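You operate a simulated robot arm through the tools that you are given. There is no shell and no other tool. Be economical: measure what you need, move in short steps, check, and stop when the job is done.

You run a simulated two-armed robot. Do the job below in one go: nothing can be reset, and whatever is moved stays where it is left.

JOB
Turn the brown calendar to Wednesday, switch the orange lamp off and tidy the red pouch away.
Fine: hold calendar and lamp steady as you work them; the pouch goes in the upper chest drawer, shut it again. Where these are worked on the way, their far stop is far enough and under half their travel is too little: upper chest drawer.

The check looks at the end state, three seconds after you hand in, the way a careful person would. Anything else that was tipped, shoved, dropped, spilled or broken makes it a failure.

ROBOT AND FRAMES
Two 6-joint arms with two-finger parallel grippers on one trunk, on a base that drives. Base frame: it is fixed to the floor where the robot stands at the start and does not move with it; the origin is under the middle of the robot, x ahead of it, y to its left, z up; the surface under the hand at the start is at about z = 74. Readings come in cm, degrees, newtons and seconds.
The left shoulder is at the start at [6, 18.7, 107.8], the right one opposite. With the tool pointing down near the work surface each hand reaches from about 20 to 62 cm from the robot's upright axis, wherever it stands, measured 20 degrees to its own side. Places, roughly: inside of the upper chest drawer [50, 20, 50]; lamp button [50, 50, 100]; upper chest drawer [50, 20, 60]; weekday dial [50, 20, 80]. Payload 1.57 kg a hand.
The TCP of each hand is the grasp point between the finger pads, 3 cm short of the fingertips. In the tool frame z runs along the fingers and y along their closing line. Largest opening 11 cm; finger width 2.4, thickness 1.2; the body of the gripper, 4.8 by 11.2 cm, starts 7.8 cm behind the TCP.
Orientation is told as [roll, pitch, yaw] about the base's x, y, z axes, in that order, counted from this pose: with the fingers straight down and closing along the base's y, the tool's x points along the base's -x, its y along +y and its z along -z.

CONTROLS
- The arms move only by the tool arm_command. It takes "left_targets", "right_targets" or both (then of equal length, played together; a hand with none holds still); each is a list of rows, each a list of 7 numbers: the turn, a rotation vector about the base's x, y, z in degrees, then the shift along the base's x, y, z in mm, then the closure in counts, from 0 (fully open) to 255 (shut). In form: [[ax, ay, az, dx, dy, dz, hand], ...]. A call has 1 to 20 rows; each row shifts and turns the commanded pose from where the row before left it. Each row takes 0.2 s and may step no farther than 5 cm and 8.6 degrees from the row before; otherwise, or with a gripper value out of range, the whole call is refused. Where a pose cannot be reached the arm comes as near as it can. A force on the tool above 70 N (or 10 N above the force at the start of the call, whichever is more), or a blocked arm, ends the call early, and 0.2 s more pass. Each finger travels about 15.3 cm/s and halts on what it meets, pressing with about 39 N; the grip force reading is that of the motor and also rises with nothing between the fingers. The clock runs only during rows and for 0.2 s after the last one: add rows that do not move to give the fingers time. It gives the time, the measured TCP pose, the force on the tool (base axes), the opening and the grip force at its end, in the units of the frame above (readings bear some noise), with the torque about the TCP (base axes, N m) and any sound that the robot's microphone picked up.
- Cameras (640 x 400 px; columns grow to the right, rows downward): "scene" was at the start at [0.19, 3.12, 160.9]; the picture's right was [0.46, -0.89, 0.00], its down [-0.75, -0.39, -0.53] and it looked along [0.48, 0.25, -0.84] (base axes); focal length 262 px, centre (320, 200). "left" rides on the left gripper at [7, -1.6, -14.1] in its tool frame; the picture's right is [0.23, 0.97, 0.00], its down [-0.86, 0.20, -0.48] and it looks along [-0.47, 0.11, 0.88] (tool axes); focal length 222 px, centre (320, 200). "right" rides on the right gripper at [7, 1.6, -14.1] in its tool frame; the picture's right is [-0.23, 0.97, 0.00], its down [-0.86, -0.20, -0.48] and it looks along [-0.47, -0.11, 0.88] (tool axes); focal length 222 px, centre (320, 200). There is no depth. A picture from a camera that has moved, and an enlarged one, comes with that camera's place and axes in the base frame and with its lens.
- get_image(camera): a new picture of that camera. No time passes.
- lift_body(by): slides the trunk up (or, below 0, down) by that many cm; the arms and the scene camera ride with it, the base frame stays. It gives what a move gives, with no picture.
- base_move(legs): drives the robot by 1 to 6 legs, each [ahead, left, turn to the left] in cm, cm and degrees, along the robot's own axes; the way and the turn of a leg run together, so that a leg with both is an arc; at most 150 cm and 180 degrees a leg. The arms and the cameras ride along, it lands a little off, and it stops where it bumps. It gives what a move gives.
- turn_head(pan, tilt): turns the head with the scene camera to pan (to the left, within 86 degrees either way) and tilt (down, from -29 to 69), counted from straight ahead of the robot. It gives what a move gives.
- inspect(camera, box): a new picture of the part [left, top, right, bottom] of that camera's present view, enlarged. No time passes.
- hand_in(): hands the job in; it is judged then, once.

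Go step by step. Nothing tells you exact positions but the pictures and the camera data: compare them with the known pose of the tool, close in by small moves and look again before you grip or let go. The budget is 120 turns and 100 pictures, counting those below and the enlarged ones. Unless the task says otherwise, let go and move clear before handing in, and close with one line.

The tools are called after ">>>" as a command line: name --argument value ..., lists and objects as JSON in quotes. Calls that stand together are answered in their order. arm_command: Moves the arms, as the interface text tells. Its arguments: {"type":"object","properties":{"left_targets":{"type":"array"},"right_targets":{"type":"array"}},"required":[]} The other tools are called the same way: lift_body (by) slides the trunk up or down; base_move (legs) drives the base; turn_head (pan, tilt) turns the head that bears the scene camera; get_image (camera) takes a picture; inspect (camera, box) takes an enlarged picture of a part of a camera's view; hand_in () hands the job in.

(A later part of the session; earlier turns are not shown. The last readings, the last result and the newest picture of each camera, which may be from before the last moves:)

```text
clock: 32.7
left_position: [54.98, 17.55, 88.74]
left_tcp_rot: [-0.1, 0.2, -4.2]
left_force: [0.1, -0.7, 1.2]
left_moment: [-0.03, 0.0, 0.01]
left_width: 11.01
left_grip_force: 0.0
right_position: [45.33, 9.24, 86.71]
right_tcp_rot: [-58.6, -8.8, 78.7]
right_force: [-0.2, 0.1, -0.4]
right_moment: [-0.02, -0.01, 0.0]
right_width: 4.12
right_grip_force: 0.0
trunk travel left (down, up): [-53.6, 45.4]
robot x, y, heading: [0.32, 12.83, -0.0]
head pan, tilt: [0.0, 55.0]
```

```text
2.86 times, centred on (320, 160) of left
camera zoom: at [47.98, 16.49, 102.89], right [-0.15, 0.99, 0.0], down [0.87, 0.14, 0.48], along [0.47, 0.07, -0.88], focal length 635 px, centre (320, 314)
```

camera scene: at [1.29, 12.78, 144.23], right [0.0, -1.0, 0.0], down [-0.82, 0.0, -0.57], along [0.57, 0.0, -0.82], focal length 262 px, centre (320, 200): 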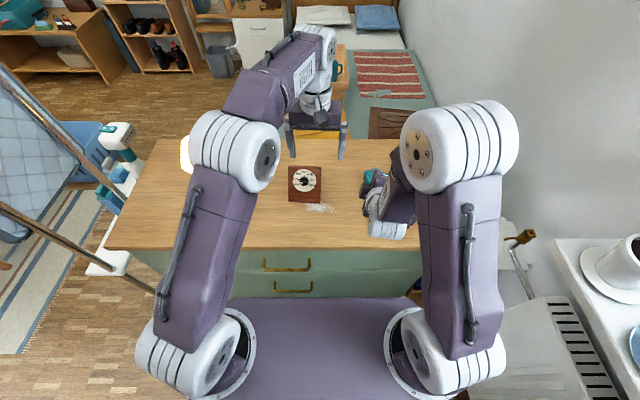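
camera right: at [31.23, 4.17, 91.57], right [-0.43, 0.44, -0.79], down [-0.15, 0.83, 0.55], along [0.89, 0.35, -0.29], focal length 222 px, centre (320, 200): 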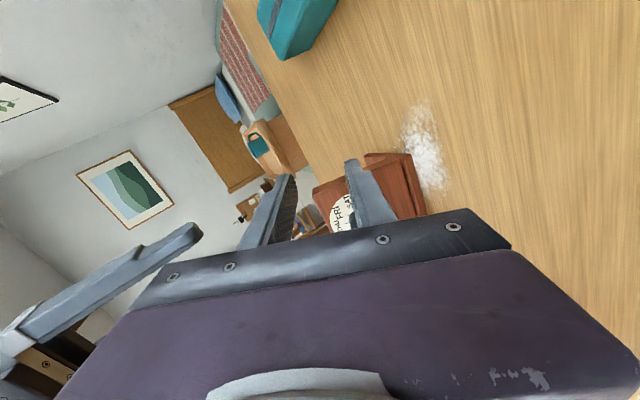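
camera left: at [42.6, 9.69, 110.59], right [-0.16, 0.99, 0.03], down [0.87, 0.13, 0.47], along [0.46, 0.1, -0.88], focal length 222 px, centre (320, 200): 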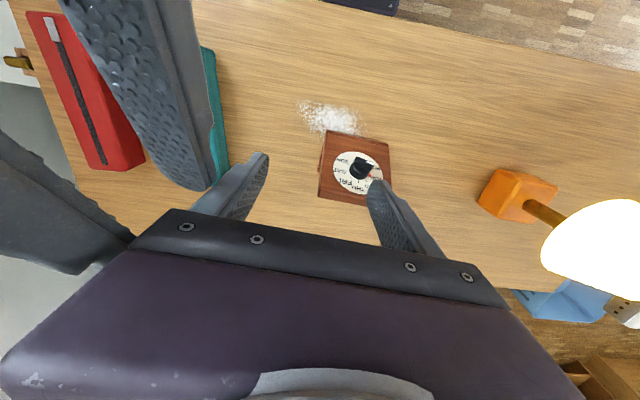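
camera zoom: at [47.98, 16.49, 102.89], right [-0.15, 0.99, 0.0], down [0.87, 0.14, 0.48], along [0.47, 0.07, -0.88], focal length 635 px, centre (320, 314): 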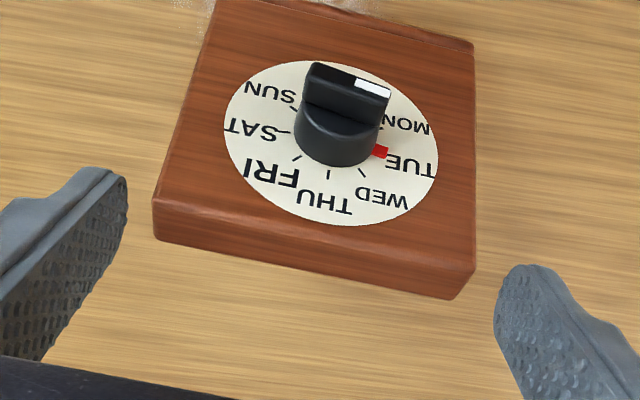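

>>> arm_command --left_targets '[[0, 0, 0, -2, 0, -12, 0], [0, 0, 0, 0, 0, -12, 0], [0, 0, 0, 0, 0, -12, 0], [0, 0, 0, 0, 0, -9, 0], [0, 0, 0, 0, 0, 0, 15], [0, 0, 0, 0, 0, 0, 30], [0, 0, 0, 0, 0, 0, 60], [0, 0, 0, 0, 0, 0, 60]]'

>>> inspect --camera "left" --box '[210, 90, 430, 230]'

```text
clock: 34.5
left_position: [54.66, 17.64, 84.22]
left_tcp_rot: [-0.1, 0.1, -4.2]
left_force: [0.5, 1.4, 1.1]
left_moment: [-0.06, -0.08, 0.03]
left_width: 10.35
left_grip_force: 39.1
right_position: [45.33, 9.35, 86.6]
right_tcp_rot: [-58.5, -8.8, 78.8]
right_force: [0.5, 1.0, 0.5]
right_moment: [-0.01, -0.04, -0.02]
right_width: 4.08
right_grip_force: 0.1
trunk travel left (down, up): [-53.6, 45.4]
robot x, y, heading: [-0.3, 12.93, 0.2]
head pan, tilt: [0.0, 55.0]
```

```text
2.86 times, centred on (320, 160) of left
camera zoom: at [47.58, 16.48, 98.44], right [-0.15, 0.99, 0.0], down [0.87, 0.14, 0.48], along [0.47, 0.07, -0.88], focal length 635 px, centre (320, 314)
```

zoom: 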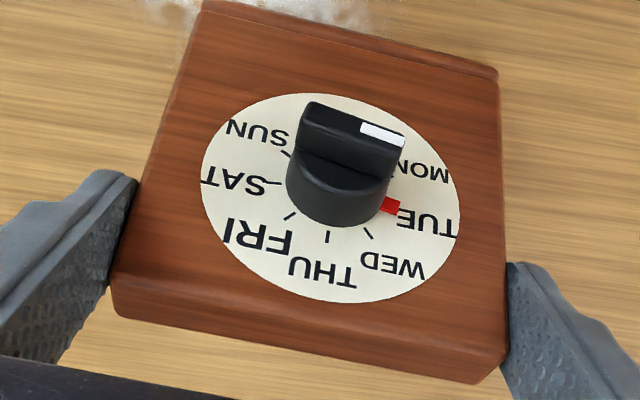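

The plate is held again. The right tool axis matches the dial normal and its closing line crosses the bar within ~3°, so I'll move it to a standoff on the dial's axis.

>>> arm_command --right_targets '[[0, 0, 0, 0, 30, -3, 160], [0, 0, 0, 0, 30, -4, 160], [0, 0, 0, -2, 30, -4, 160], [0, 0, 0, 0, 0, 0, 160]]'

>>> get_image --camera "left"

>>> get_image --camera "right"

```text
clock: 35.5
left_position: [54.67, 17.58, 84.27]
left_tcp_rot: [-0.1, 0.1, -4.2]
left_force: [0.7, -0.3, 2.1]
left_moment: [-0.08, -0.09, 0.03]
left_width: 10.38
left_grip_force: 38.9
right_position: [44.95, 18.41, 85.55]
right_tcp_rot: [-58.5, -8.8, 78.8]
right_force: [-0.6, 1.1, -0.7]
right_moment: [0.0, -0.01, -0.02]
right_width: 4.08
right_grip_force: 0.0
trunk travel left (down, up): [-53.6, 45.4]
robot x, y, heading: [-0.15, 12.94, 0.0]
head pan, tilt: [0.0, 55.0]
```

```text
63 pictures are left
camera left: at [47.57, 16.47, 98.44], right [-0.15, 0.99, 0.0], down [0.87, 0.14, 0.48], along [0.47, 0.07, -0.88], focal length 222 px, centre (320, 200)
```

left: 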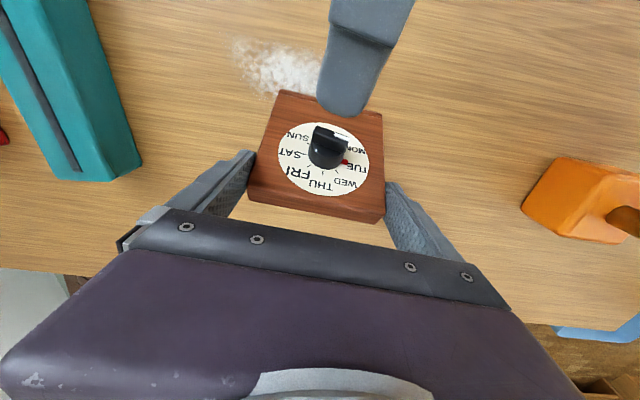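

```text
62 pictures are left
camera right: at [30.82, 13.18, 90.49], right [-0.43, 0.44, -0.79], down [-0.15, 0.83, 0.55], along [0.89, 0.35, -0.29], focal length 222 px, centre (320, 200)
```

right: 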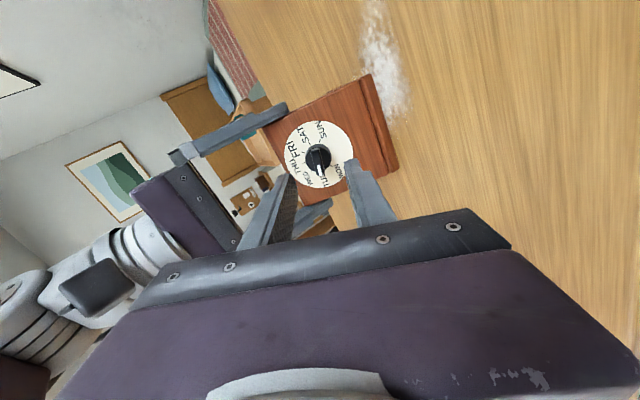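

>>> inspect --camera "right" --box '[230, 90, 410, 220]'

```text
3.08 times, centred on (320, 155) of right
camera zoom: at [30.82, 13.18, 90.49], right [-0.43, 0.44, -0.79], down [-0.15, 0.83, 0.55], along [0.89, 0.35, -0.29], focal length 684 px, centre (320, 338)
```

zoom: 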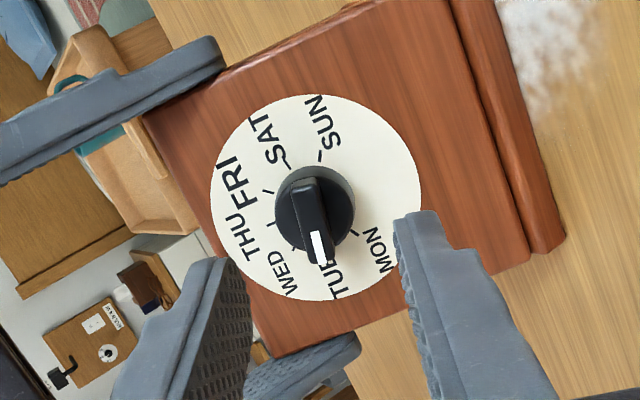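

The bar sits about 5 mm off the tool axis, so I'll correct laterally, advance most of the way, and look.

>>> arm_command --right_targets '[[0, 0, 0, 1, 2, 5, 160], [0, 0, 0, 12, -1, -7, 160], [0, 0, 0, 12, -1, -7, 160], [0, 0, 0, 8, -1, -5, 160], [0, 0, 0, 0, 0, 0, 160]]'

>>> inspect --camera "right" --box '[230, 90, 410, 220]'

>>> inspect --camera "left" --box '[230, 60, 410, 200]'

```text
clock: 36.7
left_position: [54.63, 17.64, 84.24]
left_tcp_rot: [0.0, 0.1, -4.2]
left_force: [-1.3, 0.1, 0.5]
left_moment: [-0.08, 0.01, -0.05]
left_width: 10.32
left_grip_force: 38.7
right_position: [48.36, 18.26, 84.21]
right_tcp_rot: [-58.5, -8.8, 78.8]
right_force: [-0.5, -0.4, -0.2]
right_moment: [-0.02, 0.02, -0.03]
right_width: 4.09
right_grip_force: 0.0
trunk travel left (down, up): [-53.6, 45.4]
robot x, y, heading: [0.1, 12.73, -0.3]
head pan, tilt: [0.0, 55.0]
```

```text
3.08 times, centred on (320, 155) of right
camera zoom: at [34.24, 13.07, 88.95], right [-0.43, 0.44, -0.79], down [-0.15, 0.82, 0.55], along [0.89, 0.35, -0.29], focal length 684 px, centre (320, 338)
```

zoom: 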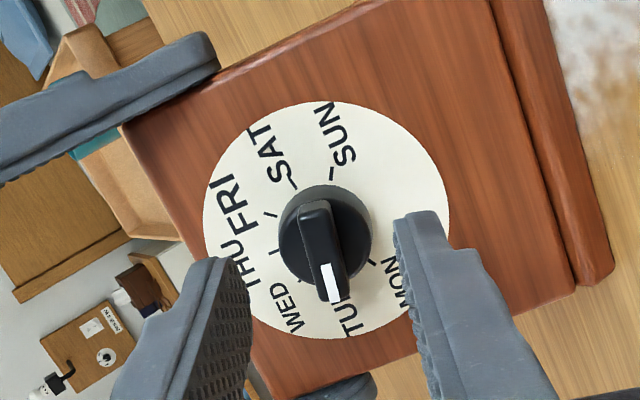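

```text
2.86 times, centred on (320, 130) of left
camera zoom: at [47.57, 16.47, 98.44], right [-0.15, 0.99, 0.0], down [0.87, 0.14, 0.48], along [0.47, 0.07, -0.88], focal length 635 px, centre (320, 400)
```

zoom: 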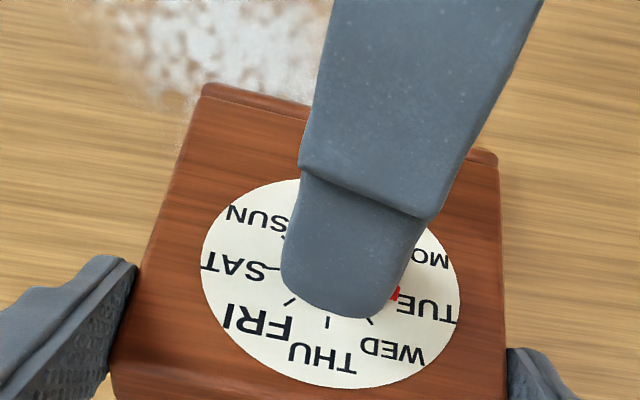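

Bar is centred between the fingers. I'll advance the last bit and close on it.

>>> arm_command --right_targets '[[0, 0, 0, 6, 0, -4, 160], [0, 0, 0, 5, 0, -3, 160], [0, 0, 0, 0, 0, 0, 200], [0, 0, 0, 0, 0, 0, 225], [0, 0, 0, 0, 0, 0, 245], [0, 0, 0, 0, 0, 0, 250], [0, 0, 0, 0, 0, 0, 250]]'

>>> inspect --camera "right" --box '[230, 90, 410, 220]'

```text
clock: 38.3
left_position: [54.75, 17.64, 84.17]
left_tcp_rot: [0.0, -0.1, -4.2]
left_force: [20.0, -1.9, -1.8]
left_moment: [0.05, -0.67, -0.12]
left_width: 10.38
left_grip_force: 38.9
right_position: [49.27, 18.29, 83.34]
right_tcp_rot: [-58.5, -8.8, 79.0]
right_force: [-19.5, 2.2, 3.7]
right_moment: [0.07, 0.3, 0.01]
right_width: 0.84
right_grip_force: 27.7
trunk travel left (down, up): [-53.6, 45.4]
robot x, y, heading: [0.13, 13.11, 0.1]
head pan, tilt: [0.0, 55.0]
```

```text
3.08 times, centred on (320, 155) of right
camera zoom: at [35.21, 13.09, 88.32], right [-0.43, 0.44, -0.79], down [-0.15, 0.82, 0.55], along [0.89, 0.35, -0.29], focal length 684 px, centre (320, 338)
```

zoom: 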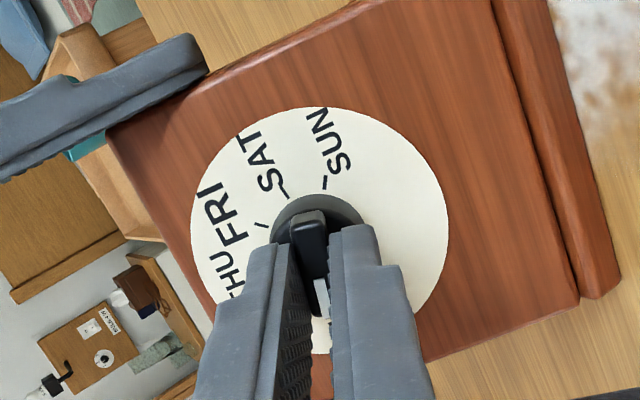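

The bar is gripped (0.84 cm), pressing slightly on the knob. I'll back off a hair and begin turning clockwise.

>>> arm_command --right_targets '[[0, 0, 0, -2, 0, 1, 250], [6.86, -0.6, -4.08, 0, 0, 0, 250], [6.86, -0.6, -4.08, 0, 0, 0, 250], [0, 0, 0, 0, 0, 0, 250]]'

>>> inspect --camera "left" --box '[230, 60, 410, 200]'

```text
clock: 39.3
left_position: [54.6, 17.53, 84.26]
left_tcp_rot: [-0.1, 0.3, -4.2]
left_force: [-10.9, -6.6, 17.8]
left_moment: [0.1, 0.41, 0.53]
left_width: 10.35
left_grip_force: 39.1
right_position: [49.19, 18.21, 83.51]
right_tcp_rot: [-55.7, -22.3, 69.7]
right_force: [10.3, 5.7, -18.5]
right_moment: [0.01, 0.61, -0.15]
right_width: 0.88
right_grip_force: 27.6
trunk travel left (down, up): [-53.6, 45.4]
robot x, y, heading: [0.16, 13.02, 0.1]
head pan, tilt: [0.0, 55.0]
```

```text
2.86 times, centred on (320, 130) of left
camera zoom: at [47.55, 16.43, 98.48], right [-0.15, 0.99, 0.0], down [0.87, 0.14, 0.47], along [0.47, 0.07, -0.88], focal length 635 px, centre (320, 400)
```

zoom: 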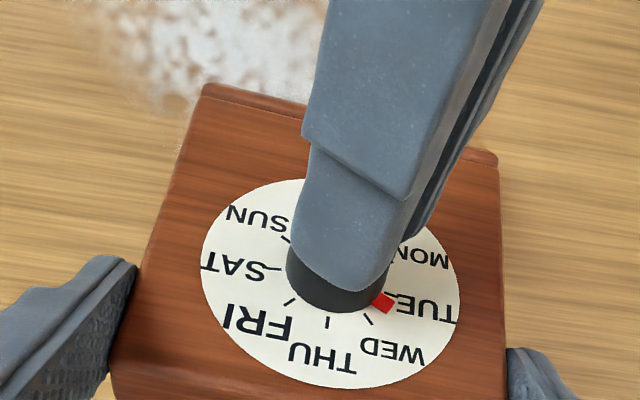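

Turning works. I'll relieve the side load slightly and continue the turn.

>>> arm_command --right_targets '[[0, 0, 0, 0.5, 0.5, -1.5, 250], [6.86, -0.6, -4.08, 0, 0, 0, 250], [6.86, -0.6, -4.08, 0, 0, 0, 250], [6.86, -0.6, -4.08, 0, 0, 0, 250], [0, 0, 0, 0, 0, 0, 250]]'

>>> inspect --camera "right" --box '[230, 90, 410, 220]'

```text
clock: 40.5
left_position: [54.53, 17.68, 84.26]
left_tcp_rot: [0.0, 0.2, -4.2]
left_force: [-6.0, 5.2, 4.9]
left_moment: [-0.79, -0.32, 0.02]
left_width: 10.36
left_grip_force: 38.9
right_position: [49.27, 18.22, 83.59]
right_tcp_rot: [-46.2, -41.6, 52.2]
right_force: [8.9, -8.7, 5.0]
right_moment: [-0.16, 0.11, -0.16]
right_width: 0.84
right_grip_force: 27.3
trunk travel left (down, up): [-53.6, 45.4]
robot x, y, heading: [0.2, 12.46, -0.1]
head pan, tilt: [0.0, 55.0]
```

```text
3.08 times, centred on (320, 155) of right
camera zoom: at [33.6, 16.46, 85.42], right [-0.14, 0.92, -0.38], down [0.04, 0.39, 0.92], along [0.99, 0.12, -0.09], focal length 684 px, centre (320, 338)
```

zoom: 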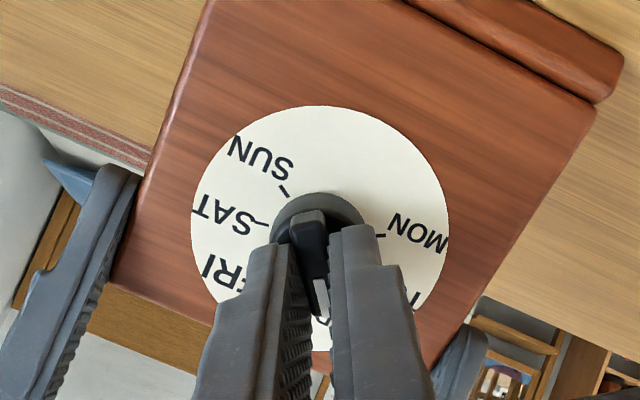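

Turned 40°. I'll open and back straight off, then check the pointer.

>>> arm_command --right_targets '[[0, 0, 0, 0, 0, 0, 200], [0, 0, 0, 0, 0, 0, 180], [0, 0, 0, -13, 1, 8, 180], [0, 0, 0, -17, 2, 10, 180], [0, 0, 0, -17, 2, 10, 180], [0, 0, 0, 0, 0, 0, 180]]'

>>> inspect --camera "left" --box '[230, 60, 410, 200]'

>>> inspect --camera "right" --box '[230, 90, 410, 220]'

```text
clock: 41.9
left_position: [54.7, 17.59, 84.22]
left_tcp_rot: [0.0, 0.1, -4.2]
left_force: [-0.5, 0.3, 1.1]
left_moment: [-0.03, 0.01, 0.0]
left_width: 10.39
left_grip_force: 38.6
right_position: [44.38, 18.9, 86.29]
right_tcp_rot: [-46.1, -41.2, 52.4]
right_force: [0.0, -0.2, 0.3]
right_moment: [0.01, 0.01, -0.03]
right_width: 3.23
right_grip_force: 0.1
trunk travel left (down, up): [-53.6, 45.4]
robot x, y, heading: [0.02, 13.07, -0.2]
head pan, tilt: [0.0, 55.0]
```

```text
2.86 times, centred on (320, 130) of left
camera zoom: at [47.57, 16.48, 98.44], right [-0.15, 0.99, 0.0], down [0.87, 0.14, 0.48], along [0.47, 0.07, -0.88], focal length 635 px, centre (320, 400)
```

zoom: 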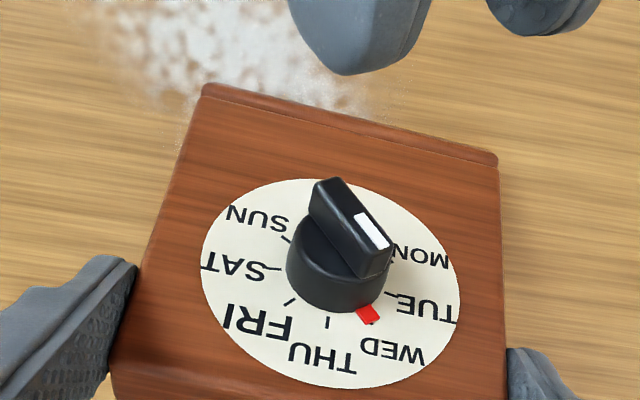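

```text
3.08 times, centred on (320, 155) of right
camera zoom: at [28.81, 17.01, 88.13], right [-0.15, 0.91, -0.38], down [0.04, 0.39, 0.92], along [0.99, 0.12, -0.09], focal length 684 px, centre (320, 338)
```

zoom: 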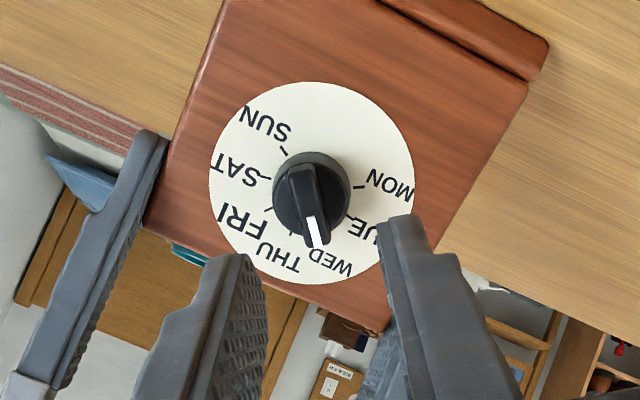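

Both the white bar line and the red pointer now sit on WED. Next I'll withdraw the right hand sideways, then release and lift the left.

>>> arm_command --right_targets '[[0, 0, 0, -5, -20, 5, 180], [0, 0, 0, 0, -35, 5, 180], [0, 0, 0, 5, -35, 5, 180], [0, 0, 0, 5, -35, 5, 180], [0, 0, 0, 0, -20, 20, 180], [0, 0, 0, 0, 0, 0, 180]]'

>>> arm_command --left_targets '[[0, 0, 0, 0, 0, 0, 0], [0, 0, 0, 0, 0, 0, 0], [0, 0, 0, 0, 0, 15, 0], [0, 0, 0, 3, 0, 20, 0], [0, 0, 0, 0, 0, 40, 0], [0, 0, 0, 0, 0, 50, 0], [0, 0, 0, 0, 0, 50, 0], [0, 0, 0, 0, 0, 50, 0]]'

>>> get_image --camera "scene"

```text
clock: 43.3
left_position: [54.76, 17.61, 84.19]
left_tcp_rot: [-0.2, 0.1, -4.2]
left_force: [-1.1, -0.9, 0.2]
left_moment: [0.05, -0.02, 0.02]
left_width: 10.38
left_grip_force: 38.7
right_position: [44.99, 4.25, 90.11]
right_tcp_rot: [-45.9, -41.1, 52.2]
right_force: [-0.6, -0.6, 0.2]
right_moment: [0.04, -0.02, -0.03]
right_width: 3.24
right_grip_force: 0.1
trunk travel left (down, up): [-53.6, 45.4]
robot x, y, heading: [0.06, 13.44, 0.2]
head pan, tilt: [0.0, 55.0]
```

```text
clock: 45.1
left_position: [50.35, 18.63, 104.57]
left_tcp_rot: [0.0, 0.1, -4.1]
left_force: [0.4, 0.7, 0.7]
left_moment: [0.03, -0.01, 0.01]
left_width: 10.99
left_grip_force: 0.0
left hand out of reach, approached as far as the arm can: row 6, 7, 8
right_position: [45.08, 4.33, 90.16]
right_tcp_rot: [-46.1, -41.1, 52.2]
right_force: [0.5, -0.2, -0.2]
right_moment: [-0.04, -0.02, 0.02]
right_width: 3.23
right_grip_force: 0.0
trunk travel left (down, up): [-53.6, 45.4]
robot x, y, heading: [0.41, 12.93, -0.3]
head pan, tilt: [0.0, 55.0]
```

```text
53 pictures are left
camera scene: at [1.28, 12.78, 144.22], right [0.0, -1.0, 0.0], down [-0.82, 0.0, -0.57], along [0.57, 0.0, -0.82], focal length 262 px, centre (320, 200)
```

scene: 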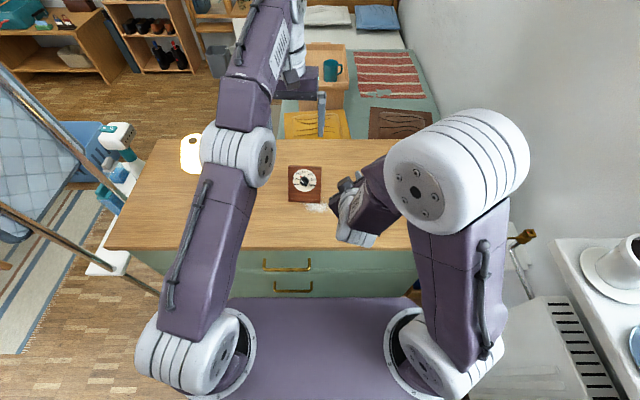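

The calendar reads WED and stands in place. For the lamp, the right hand will hold its base from the front and the left will press the button from above, so I turn the right hand to close horizontally, raise the trunk a bit and drive left.

>>> arm_command --right_targets '[[6.86, -0.6, -4.08, 0, 0, 0, 180], [6.86, -0.6, -4.08, 0, 0, 0, 180], [6.86, -0.6, -4.08, 0, 0, 0, 180], [6.86, -0.6, -4.08, 0, 0, 0, 180], [6.86, -0.6, -4.08, 0, 0, 0, 180], [0, 0, 4, 0, 0, 0, 180]]'

>>> lift_body --by 8

>>> base_move --legs '[[3, 19, 0]]'

>>> get_image --camera "scene"

>>> get_image --camera "left"

```text
clock: 46.5
left_position: [50.47, 18.76, 104.62]
left_tcp_rot: [-0.1, 0.1, -4.3]
left_force: [-0.2, -0.4, 0.1]
left_moment: [-0.01, -0.02, -0.03]
left_width: 10.97
left_grip_force: 0.0
right_position: [45.81, 4.84, 90.3]
right_tcp_rot: [1.7, -58.5, -2.7]
right_force: [0.6, 0.3, 0.6]
right_moment: [0.0, 0.01, -0.02]
right_width: 3.23
right_grip_force: 0.0
right hand out of reach, approached as far as the arm can: row 6
trunk travel left (down, up): [-53.6, 45.4]
robot x, y, heading: [0.13, 13.13, -0.1]
head pan, tilt: [0.0, 55.0]
```

```text
clock: 47.7
left_position: [50.58, 18.85, 112.63]
left_tcp_rot: [0.0, 0.2, -4.2]
left_force: [0.5, 0.4, 0.7]
left_moment: [0.0, 0.02, -0.02]
left_width: 11.01
left_grip_force: 0.0
right_position: [45.81, 4.78, 98.32]
right_tcp_rot: [1.4, -58.5, -2.4]
right_force: [0.4, 0.0, -0.1]
right_moment: [0.01, -0.02, -0.04]
right_width: 3.23
right_grip_force: 0.0
trunk travel left (down, up): [-61.6, 37.4]
robot x, y, heading: [-0.3, 12.67, -0.3]
head pan, tilt: [0.0, 55.0]
```

```text
clock: 49.2
left_position: [53.48, 38.18, 112.56]
left_tcp_rot: [-0.2, 0.2, -4.1]
left_force: [0.4, -0.1, 0.6]
left_moment: [-0.01, 0.02, -0.02]
left_width: 11.0
left_grip_force: 0.1
right_position: [48.79, 24.25, 98.32]
right_tcp_rot: [1.5, -58.4, -2.3]
right_force: [0.9, -0.2, 0.0]
right_moment: [0.03, -0.03, -0.01]
right_width: 3.22
right_grip_force: 0.0
trunk travel left (down, up): [-61.6, 37.4]
robot x, y, heading: [3.1, 32.59, 0.4]
head pan, tilt: [0.0, 55.0]
```

```text
52 pictures are left
camera scene: at [4.31, 32.18, 152.23], right [0.0, -1.0, 0.0], down [-0.82, 0.0, -0.57], along [0.57, 0.0, -0.82], focal length 262 px, centre (320, 200)
```

scene: 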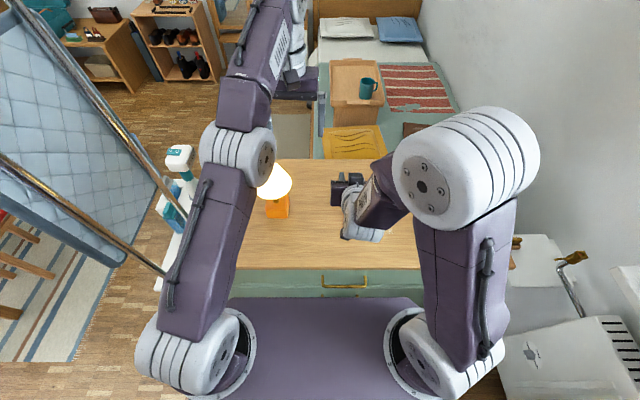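

```text
51 pictures are left
camera left: at [46.36, 37.16, 126.86], right [-0.16, 0.99, 0.0], down [0.87, 0.14, 0.48], along [0.47, 0.07, -0.88], focal length 222 px, centre (320, 200)
```

left: 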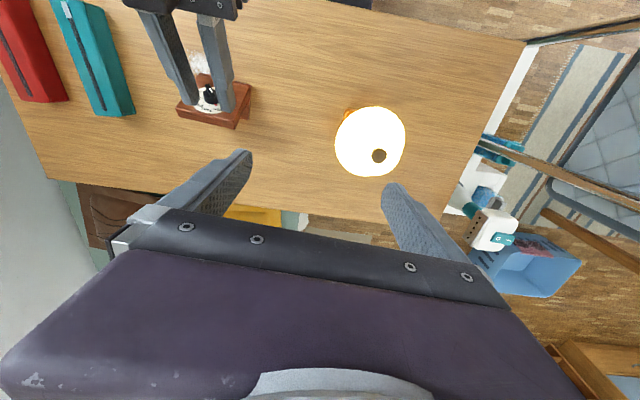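

>>> inspect --camera "scene" --box '[245, 150, 325, 230]'

>>> get_image --camera "right"

>>> inspect --camera "left" --box '[320, 90, 420, 190]'

```text
5.00 times, centred on (285, 190) of scene
camera zoom: at [4.31, 32.18, 152.23], right [0.0, -1.0, 0.0], down [-0.82, 0.0, -0.57], along [0.57, 0.0, -0.82], focal length 1310 px, centre (495, 250)
```

zoom: 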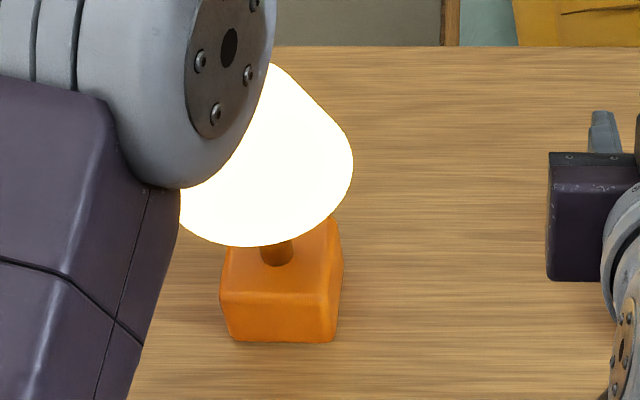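

```text
49 pictures are left
camera right: at [33.24, 26.1, 99.79], right [0.14, 0.97, 0.21], down [0.03, -0.21, 0.98], along [0.99, -0.13, -0.06], focal length 222 px, centre (320, 200)
```

right: 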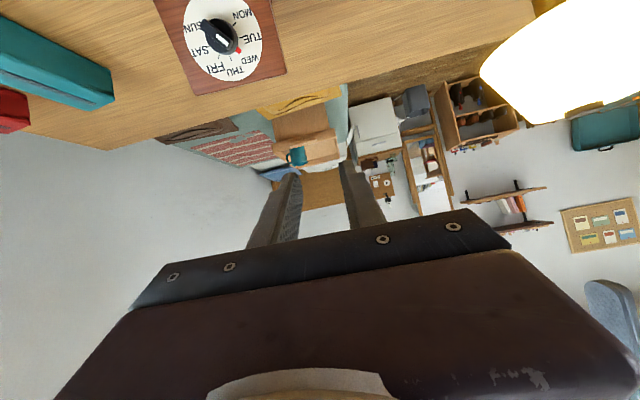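

```text
4.00 times, centred on (370, 140) of left
camera zoom: at [46.36, 37.16, 126.86], right [-0.16, 0.99, 0.0], down [0.87, 0.14, 0.48], along [0.47, 0.07, -0.88], focal length 888 px, centre (120, 440)
```

zoom: 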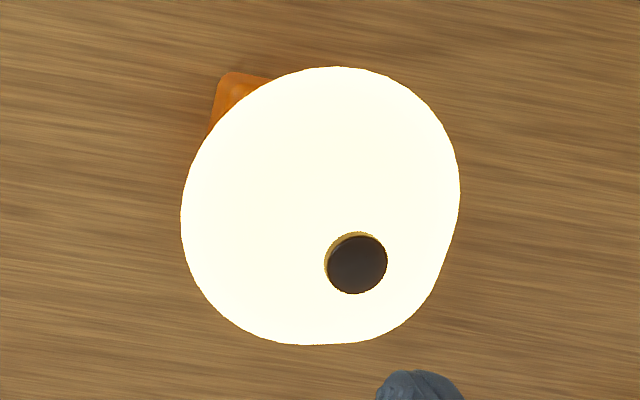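

The lamp base is axis-aligned: x 51–58, y 43–50.3, top z≈80.5. The shade's bottom is at z≈89, and the button is at [54.5, 46.9, 96.2]. I'll bring the open right hand to a standoff in front of the base.

>>> arm_command --right_targets '[[0, 0, 0, -20, 0, 0, 180], [0, 0, 0, -20, 5, 0, 180], [0, 0, 1, -20, 20, 0, 100], [0, 0, 1, 0, 40, -15, 0], [0, 0, 0, 0, 40, -15, 0], [0, 0, 0, 0, 40, -15, 0], [0, 0, 0, 0, 40, -15, 0], [0, 0, 0, 0, 40, -15, 0], [0, 0, 0, 12, 0, -24, 0], [0, 0, 0, 12, 0, -24, 0], [0, 0, 0, 12, 0, -24, 0], [0, 0, 0, 0, 0, 0, 0]]'

>>> get_image --camera "right"

>>> get_image --camera "scene"

```text
clock: 51.2
left_position: [54.97, 45.92, 112.57]
left_tcp_rot: [-0.1, 0.1, 5.6]
left_force: [0.1, 0.5, -0.4]
left_moment: [-0.01, -0.01, 0.01]
left_width: 11.01
left_grip_force: 0.2
right_position: [47.07, 47.79, 90.89]
right_tcp_rot: [1.6, -58.6, -2.2]
right_force: [0.0, -0.7, 0.3]
right_moment: [-0.01, -0.01, -0.01]
right_width: 11.0
right_grip_force: 0.1
right hand out of reach, approached as far as the arm can: row 1, 2, 3
trunk travel left (down, up): [-61.6, 37.4]
robot x, y, heading: [3.19, 32.16, 0.2]
head pan, tilt: [0.0, 55.0]
stopped in row 9 (left hand): the arm was blocked; the commanded pose is now the measured one
```

```text
47 pictures are left
camera right: at [31.48, 49.55, 92.3], right [0.13, 0.97, 0.21], down [0.03, -0.21, 0.98], along [0.99, -0.12, -0.06], focal length 222 px, centre (320, 200)
```

right: 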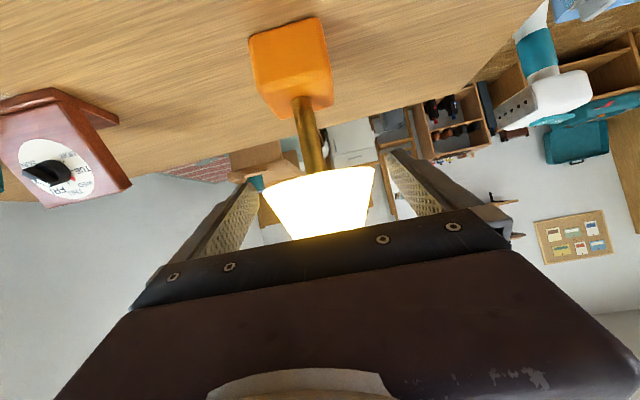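

```text
46 pictures are left
camera scene: at [4.34, 32.21, 152.23], right [0.0, -1.0, 0.0], down [-0.82, 0.0, -0.57], along [0.57, 0.0, -0.82], focal length 262 px, centre (320, 200)
```

scene: 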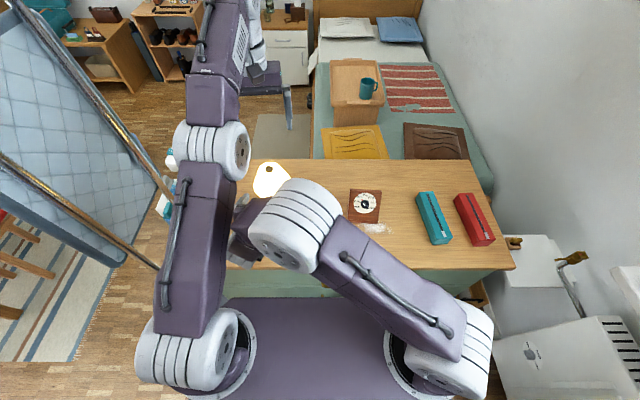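

The right elbow pushed the left arm, though the lamp looks undisturbed. Holding from the right side will be better, so I lower the tips clear under the shade, back out and withdraw to the right.

>>> arm_command --right_targets '[[0, 0, 0, 0, -2, -17, 0], [0, 0, 0, 0, -5, -17, 0], [0, 0, 0, -10, 0, -10, 0], [0, 0, 0, -10, 0, 0, 0], [0, 0, 0, -10, -10, 0, 0], [0, 0, 0, 0, -30, 0, 100], [0, 0, 0, 0, -30, 0, 180], [0, 0, 0, 0, -30, 10, 180], [0, 0, 0, 0, 0, 20, 180], [0, 0, 0, 0, 0, 30, 180]]'

>>> get_image --camera "scene"

```text
clock: 53.4
left_position: [54.95, 45.77, 112.57]
left_tcp_rot: [0.0, 0.1, 5.5]
left_force: [0.2, -1.1, -0.8]
left_moment: [0.03, -0.01, 0.01]
left_width: 10.97
left_grip_force: 0.0
right_position: [44.85, 37.85, 93.43]
right_tcp_rot: [1.6, -58.7, -2.2]
right_force: [-0.5, -0.3, 0.6]
right_moment: [-0.01, -0.02, 0.03]
right_width: 3.22
right_grip_force: 0.0
right hand out of reach, approached as far as the arm can: row 7, 8
trunk travel left (down, up): [-61.6, 37.4]
robot x, y, heading: [3.0, 32.41, 0.1]
head pan, tilt: [0.0, 55.0]
```

```text
45 pictures are left
camera scene: at [4.24, 32.08, 152.22], right [0.0, -1.0, 0.0], down [-0.82, 0.0, -0.57], along [0.57, 0.0, -0.82], focal length 262 px, centre (320, 200)
```

scene: 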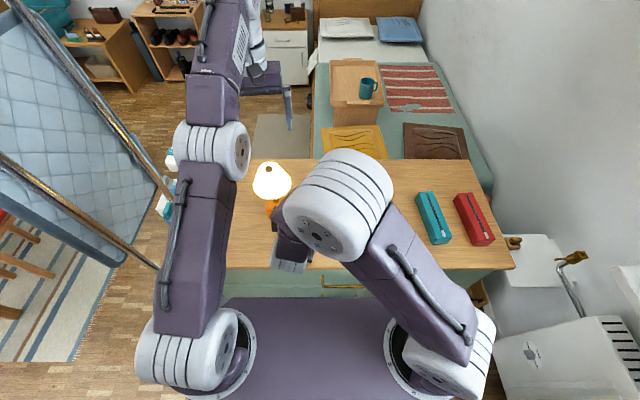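

>>> arm_command --right_targets '[[0, 0, 8.3, 0, -5, 3, 180], [0, 0, 8.3, 5, -5, 3, 180], [0, 0, 8.3, 5, -5, 3, 180], [0, 0, 8.3, 5, -5, 0, 180], [0, 0, 8.3, 10, -5, 0, 180], [0, 0, 8.3, 10, -5, 0, 180], [0, 0, 8.3, 10, -5, 0, 180], [0, 0, 8.3, 10, -5, 0, 180], [0, 0, 8.3, 10, -5, 0, 180], [0, 0, 8.3, 10, -5, 0, 180], [0, 0, 8.3, 10, -5, 0, 180], [0, 0, 0, 10, 0, 0, 180]]'

>>> get_image --camera "right"

>>> get_image --camera "scene"

```text
clock: 56.0
left_position: [54.82, 45.79, 112.65]
left_tcp_rot: [0.0, 0.0, 5.5]
left_force: [-0.5, -0.7, -0.1]
left_moment: [-0.03, 0.05, -0.01]
left_width: 11.0
left_grip_force: 0.2
right_position: [49.7, 40.23, 91.48]
right_tcp_rot: [-1.4, -55.3, 89.3]
right_force: [-3.0, -2.8, 5.2]
right_moment: [0.04, -0.14, -0.01]
right_width: 2.98
right_grip_force: 0.0
right hand out of reach, approached as far as the arm can: row 10, 11
trunk travel left (down, up): [-61.6, 37.4]
robot x, y, heading: [2.95, 32.12, 0.2]
head pan, tilt: [0.0, 55.0]
```

```text
44 pictures are left
camera right: at [47.61, 24.61, 93.72], right [-0.97, 0.16, 0.17], down [0.19, 0.09, 0.98], along [0.14, 0.98, -0.11], focal length 222 px, centre (320, 200)
```

right: 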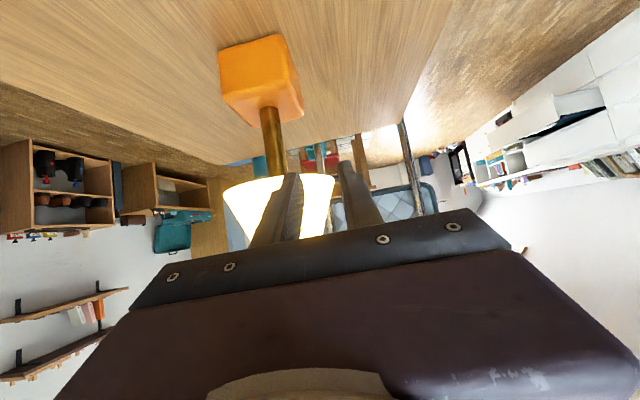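

```text
43 pictures are left
camera scene: at [4.22, 32.02, 152.23], right [0.0, -1.0, 0.0], down [-0.82, 0.0, -0.57], along [0.57, 0.0, -0.82], focal length 262 px, centre (320, 200)
```

scene: 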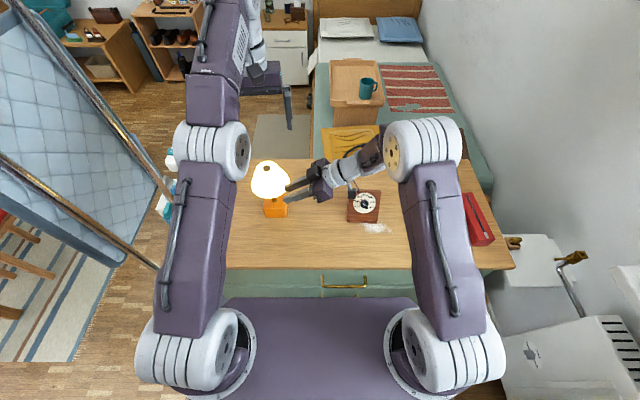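

The right finger is touching the shade lightly. I'll back away from it right now along the contact force direction.

>>> arm_command --right_targets '[[0, 0, 0, -6, -6, 10, 180], [0, 0, 0, -10, -10, 10, 180], [0, 0, 0, -10, -15, 0, 180]]'

>>> inspect --camera "scene" --box '[220, 130, 400, 250]'

```text
clock: 56.8
left_position: [54.96, 45.77, 112.54]
left_tcp_rot: [0.0, 0.2, 5.5]
left_force: [0.4, 0.4, 0.6]
left_moment: [0.03, 0.01, 0.02]
left_width: 11.0
left_grip_force: 0.1
right_position: [46.44, 38.12, 92.87]
right_tcp_rot: [-1.4, -55.0, 89.1]
right_force: [-0.5, -0.7, -0.5]
right_moment: [0.0, 0.0, -0.02]
right_width: 3.25
right_grip_force: 0.0
right hand out of reach, approached as far as the arm can: row 2, 3
trunk travel left (down, up): [-61.6, 37.4]
robot x, y, heading: [3.28, 32.29, 0.2]
head pan, tilt: [0.0, 55.0]
```

```text
3.33 times, centred on (310, 190) of scene
camera zoom: at [4.31, 32.14, 152.22], right [0.0, -1.0, 0.0], down [-0.82, 0.0, -0.57], along [0.57, 0.0, -0.82], focal length 873 px, centre (353, 233)
```

zoom: 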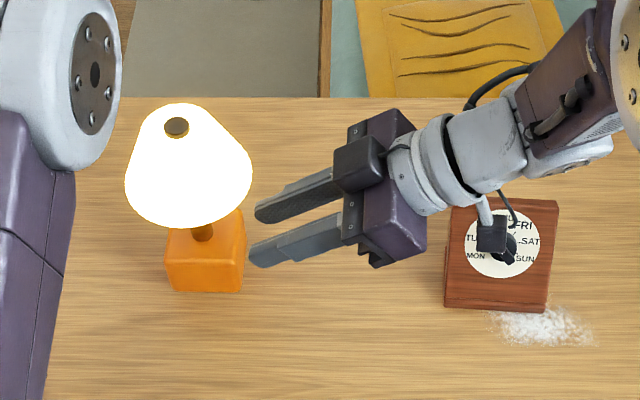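

I've cleared the shade, and the lamp is still upright and close to its place. Next I'll lower at this x to below shade level, then shift over in front of the base.

>>> arm_command --right_targets '[[0, 0, 0, 0, 0, -20, 180], [0, 0, 0, 0, 0, -25, 180], [0, 0, 0, 0, 0, -25, 180], [0, 0, 0, 0, 0, -25, 180], [0, 0, 0, 0, 0, 0, 180]]'

>>> inspect --camera "scene" --box '[220, 130, 400, 250]'

```text
clock: 58.0
left_position: [54.9, 45.83, 112.6]
left_tcp_rot: [0.0, 0.0, 5.5]
left_force: [-0.2, 0.0, -0.8]
left_moment: [-0.01, -0.01, -0.02]
left_width: 11.0
left_grip_force: 0.0
right_position: [46.5, 38.17, 83.47]
right_tcp_rot: [-1.2, -55.5, 89.0]
right_force: [0.3, 0.2, -0.1]
right_moment: [-0.02, 0.01, -0.02]
right_width: 3.25
right_grip_force: 0.0
trunk travel left (down, up): [-61.6, 37.4]
robot x, y, heading: [3.16, 32.43, 0.1]
head pan, tilt: [0.0, 55.0]
```

```text
3.33 times, centred on (310, 190) of scene
camera zoom: at [4.27, 32.16, 152.23], right [0.0, -1.0, 0.0], down [-0.82, 0.0, -0.57], along [0.57, 0.0, -0.82], focal length 873 px, centre (353, 233)
```

zoom: 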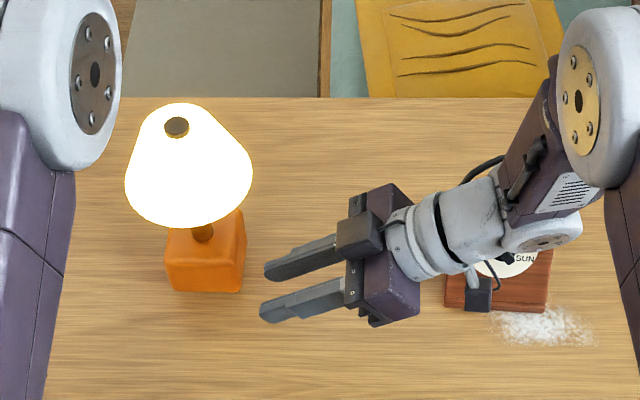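

>>> arm_command --right_targets '[[0, 0, 0, 0, 8, 15, 180], [0, 0, 0, 0, 10, 15, 180], [0, 0, 0, 20, 0, 0, 180], [0, 0, 0, 20, 0, 0, 180], [0, 0, 0, 20, 0, 0, 180], [0, 0, 0, 20, 0, 0, 180], [0, 0, 0, 0, 0, 0, 100], [0, 0, 0, 0, 0, 0, 0], [0, 0, 0, 0, 0, 0, 0]]'

>>> inspect --camera "scene" --box '[220, 130, 400, 250]'

>>> get_image --camera "right"

```text
clock: 60.0
left_position: [54.94, 45.88, 112.58]
left_tcp_rot: [0.0, 0.2, 5.5]
left_force: [-0.7, 0.1, 0.3]
left_moment: [-0.02, 0.0, 0.02]
left_width: 11.01
left_grip_force: 0.0
right_position: [53.85, 40.88, 86.14]
right_tcp_rot: [-1.7, -55.0, 89.1]
right_force: [-0.4, 0.9, 0.4]
right_moment: [0.03, -0.01, 0.0]
right_width: 10.99
right_grip_force: 0.0
right hand out of reach, approached as far as the arm can: row 6
trunk travel left (down, up): [-61.6, 37.4]
robot x, y, heading: [3.26, 32.49, -0.0]
head pan, tilt: [0.0, 55.0]
```

```text
3.33 times, centred on (310, 190) of scene
camera zoom: at [4.32, 32.16, 152.23], right [0.0, -1.0, 0.0], down [-0.82, 0.0, -0.57], along [0.57, 0.0, -0.82], focal length 873 px, centre (353, 233)
```

zoom: 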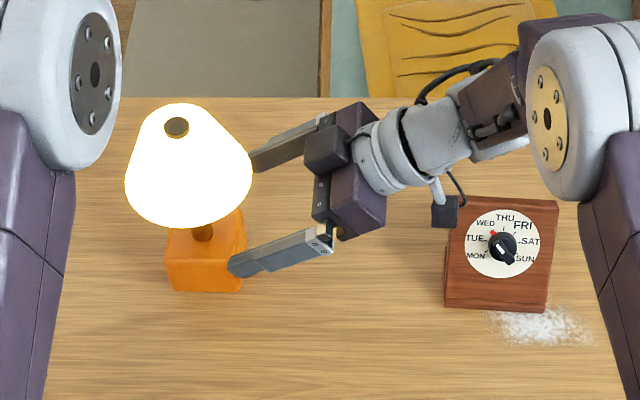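

```text
39 pictures are left
camera right: at [51.5, 25.3, 88.52], right [-0.97, 0.17, 0.17], down [0.19, 0.09, 0.98], along [0.15, 0.98, -0.12], focal length 222 px, centre (320, 200)
```

right: 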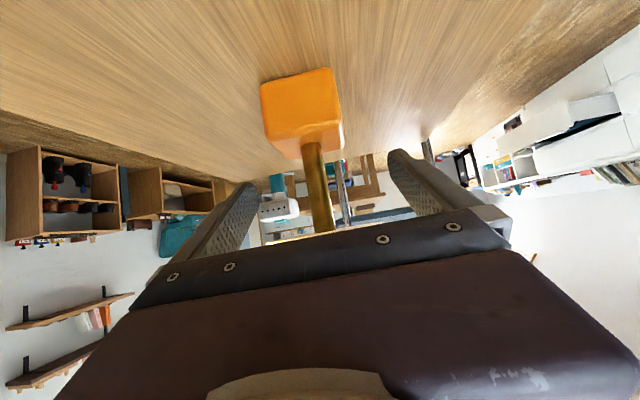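

>>> arm_command --right_targets '[[0, 0, 0, 1, 13, -16, 0], [0, 0, 0, 1, 13, -16, 0], [0, 0, 0, 1, 13, -16, 0], [0, 0, 0, 1, 13, -16, 0], [0, 0, 0, 0, 0, 0, 0]]'

>>> get_image --camera "right"

```text
clock: 61.2
left_position: [54.76, 45.82, 112.56]
left_tcp_rot: [0.0, 0.2, 5.5]
left_force: [-1.5, -0.1, 0.0]
left_moment: [0.0, 0.0, 0.01]
left_width: 11.0
left_grip_force: 0.1
right_position: [54.07, 46.03, 79.76]
right_tcp_rot: [-1.1, -55.4, 89.1]
right_force: [0.5, -1.5, 0.3]
right_moment: [0.01, 0.02, 0.01]
right_width: 11.01
right_grip_force: 0.1
trunk travel left (down, up): [-61.6, 37.4]
robot x, y, heading: [3.13, 31.98, 0.2]
head pan, tilt: [0.0, 55.0]
```

```text
38 pictures are left
camera right: at [52.03, 30.45, 82.03], right [-0.97, 0.16, 0.18], down [0.19, 0.08, 0.98], along [0.14, 0.98, -0.11], focal length 222 px, centre (320, 200)
```

right: 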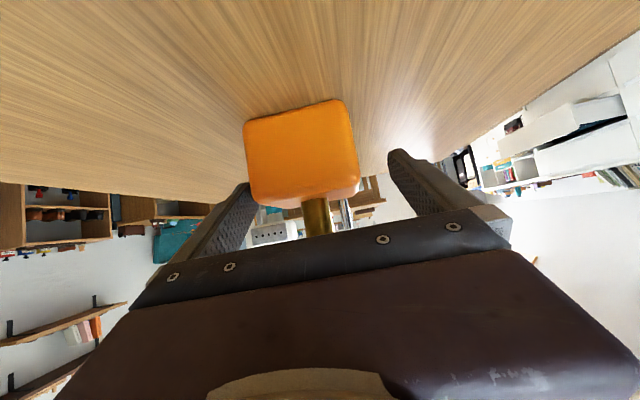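

>>> arm_command --right_targets '[[0, 0, 0, 1, 3, -7, 0], [0, 0, 0, 0, 0, 0, 40], [0, 0, 0, 0, 0, 0, 70], [0, 0, 0, 0, 0, 0, 85], [0, 0, 0, 0, 0, 0, 100], [0, 0, 0, 0, 0, 0, 110], [0, 0, 0, 0, 0, 0, 110]]'

>>> get_image --camera "left"

>>> inspect --camera "scene" --box '[220, 130, 400, 250]'

```text
clock: 62.8
left_position: [54.87, 45.77, 112.58]
left_tcp_rot: [0.0, 0.2, 5.6]
left_force: [-0.1, 0.2, 0.6]
left_moment: [-0.02, 0.0, 0.01]
left_width: 11.01
left_grip_force: 0.0
right_position: [54.27, 46.41, 79.18]
right_tcp_rot: [-1.1, -55.5, 89.1]
right_force: [2.9, 0.1, 1.0]
right_moment: [0.04, 0.09, -0.06]
right_width: 7.38
right_grip_force: 38.6
trunk travel left (down, up): [-61.6, 37.4]
robot x, y, heading: [2.72, 32.27, 0.2]
head pan, tilt: [0.0, 55.0]
```

```text
37 pictures are left
camera left: at [48.18, 43.54, 126.83], right [-0.32, 0.95, 0.0], down [0.83, 0.28, 0.48], along [0.45, 0.15, -0.88], focal length 222 px, centre (320, 200)
```

left: 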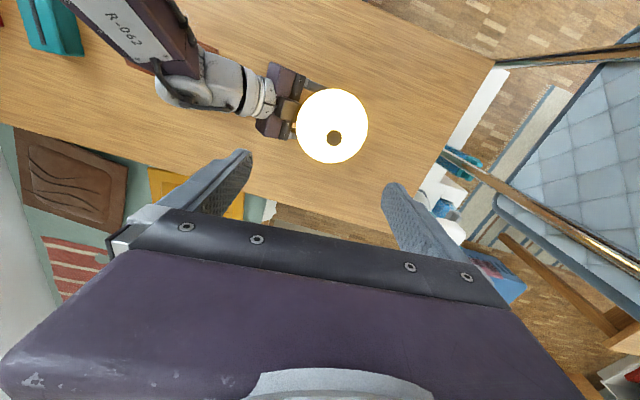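

```text
3.33 times, centred on (310, 190) of scene
camera zoom: at [4.35, 32.16, 152.23], right [0.0, -1.0, 0.0], down [-0.82, 0.0, -0.57], along [0.57, 0.0, -0.82], focal length 873 px, centre (353, 233)
```

zoom: 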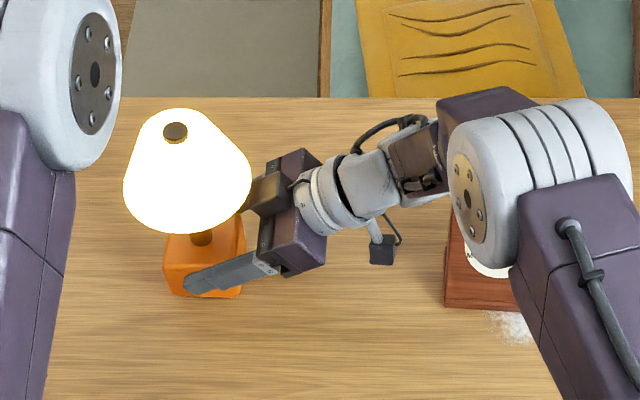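

The base is held (7.38 cm). The button is at about [54.2, 47.4, 96], so I'll close the left hand, centre it above, and come down near it.

>>> arm_command --left_targets '[[0, 0, 0, -3, 8, 0, 150], [0, 0, 0, -3, 8, 0, 255], [0, 0, 0, 0, 0, -30, 255], [0, 0, 0, 0, 0, -30, 255], [0, 0, 0, 0, 0, -30, 255], [0, 0, 0, 0, 0, 0, 255]]'

>>> get_image --camera "left"

>>> inspect --camera "scene" --box '[220, 130, 310, 210]'

```text
clock: 64.2
left_position: [54.24, 47.29, 103.56]
left_tcp_rot: [-0.1, 0.1, 5.6]
left_force: [-0.7, 0.4, 1.0]
left_moment: [0.01, -0.04, 0.0]
left_width: 0.01
left_grip_force: 21.2
right_position: [54.17, 46.35, 79.1]
right_tcp_rot: [-1.1, -55.4, 89.0]
right_force: [0.3, -0.3, 1.4]
right_moment: [0.12, 0.25, 0.02]
right_width: 7.37
right_grip_force: 39.2
trunk travel left (down, up): [-61.6, 37.4]
robot x, y, heading: [2.9, 32.1, -0.0]
head pan, tilt: [0.0, 55.0]
```

```text
35 pictures are left
camera left: at [47.53, 45.08, 117.82], right [-0.32, 0.95, 0.0], down [0.83, 0.28, 0.48], along [0.45, 0.15, -0.88], focal length 222 px, centre (320, 200)
```

left: 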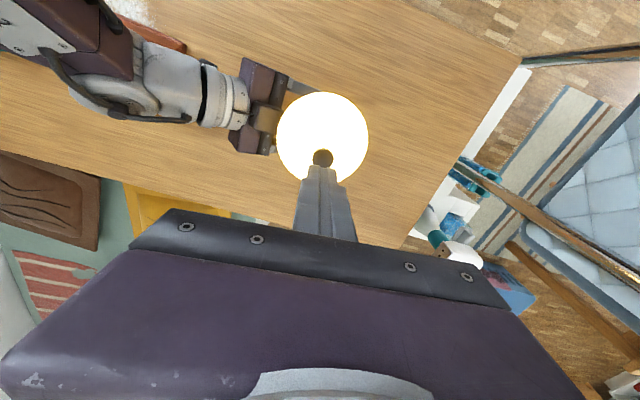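

```text
5.00 times, centred on (265, 170) of scene
camera zoom: at [4.3, 32.15, 152.23], right [0.0, -1.0, 0.0], down [-0.82, 0.0, -0.57], along [0.57, 0.0, -0.82], focal length 1310 px, centre (595, 350)
```

zoom: 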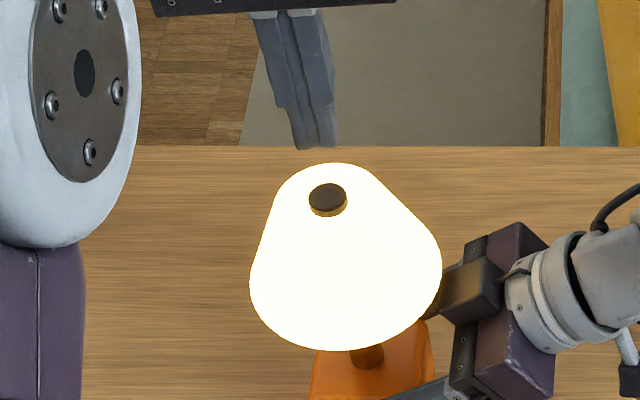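

Tips are right above the button. I'll come down to near contact, then press in small steps.

>>> arm_command --left_targets '[[0, 0, 0, 1, 2, -20, 255], [0, 0, 0, 0, 0, -15, 255], [0, 0, 0, 0, 0, -5, 255], [0, 0, 0, 0, 0, 0, 255]]'

>>> inspect --camera "scene" --box '[220, 130, 310, 210]'

```text
clock: 65.2
left_position: [54.27, 47.65, 99.56]
left_tcp_rot: [0.1, 0.2, 5.5]
left_force: [0.7, 0.1, -0.6]
left_moment: [-0.02, 0.01, -0.01]
left_width: 0.01
left_grip_force: 20.8
right_position: [54.12, 46.41, 79.2]
right_tcp_rot: [-1.1, -55.5, 89.0]
right_force: [-0.6, 0.8, 0.9]
right_moment: [0.08, 0.22, -0.04]
right_width: 7.41
right_grip_force: 38.8
trunk travel left (down, up): [-61.6, 37.4]
robot x, y, heading: [2.93, 31.95, -0.2]
head pan, tilt: [0.0, 55.0]
```

```text
5.00 times, centred on (265, 170) of scene
camera zoom: at [4.3, 32.16, 152.23], right [0.0, -1.0, 0.0], down [-0.82, 0.0, -0.57], along [0.57, 0.0, -0.82], focal length 1310 px, centre (595, 350)
```

zoom: 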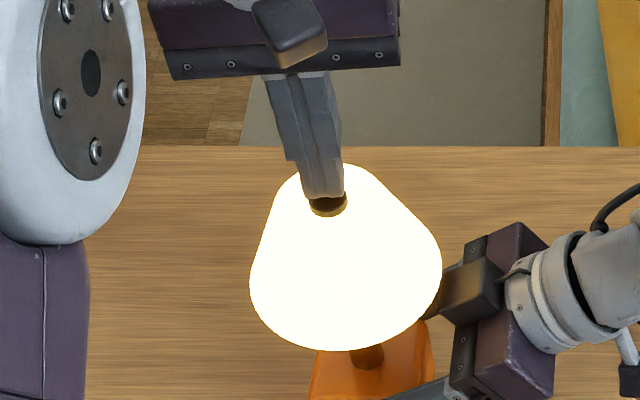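

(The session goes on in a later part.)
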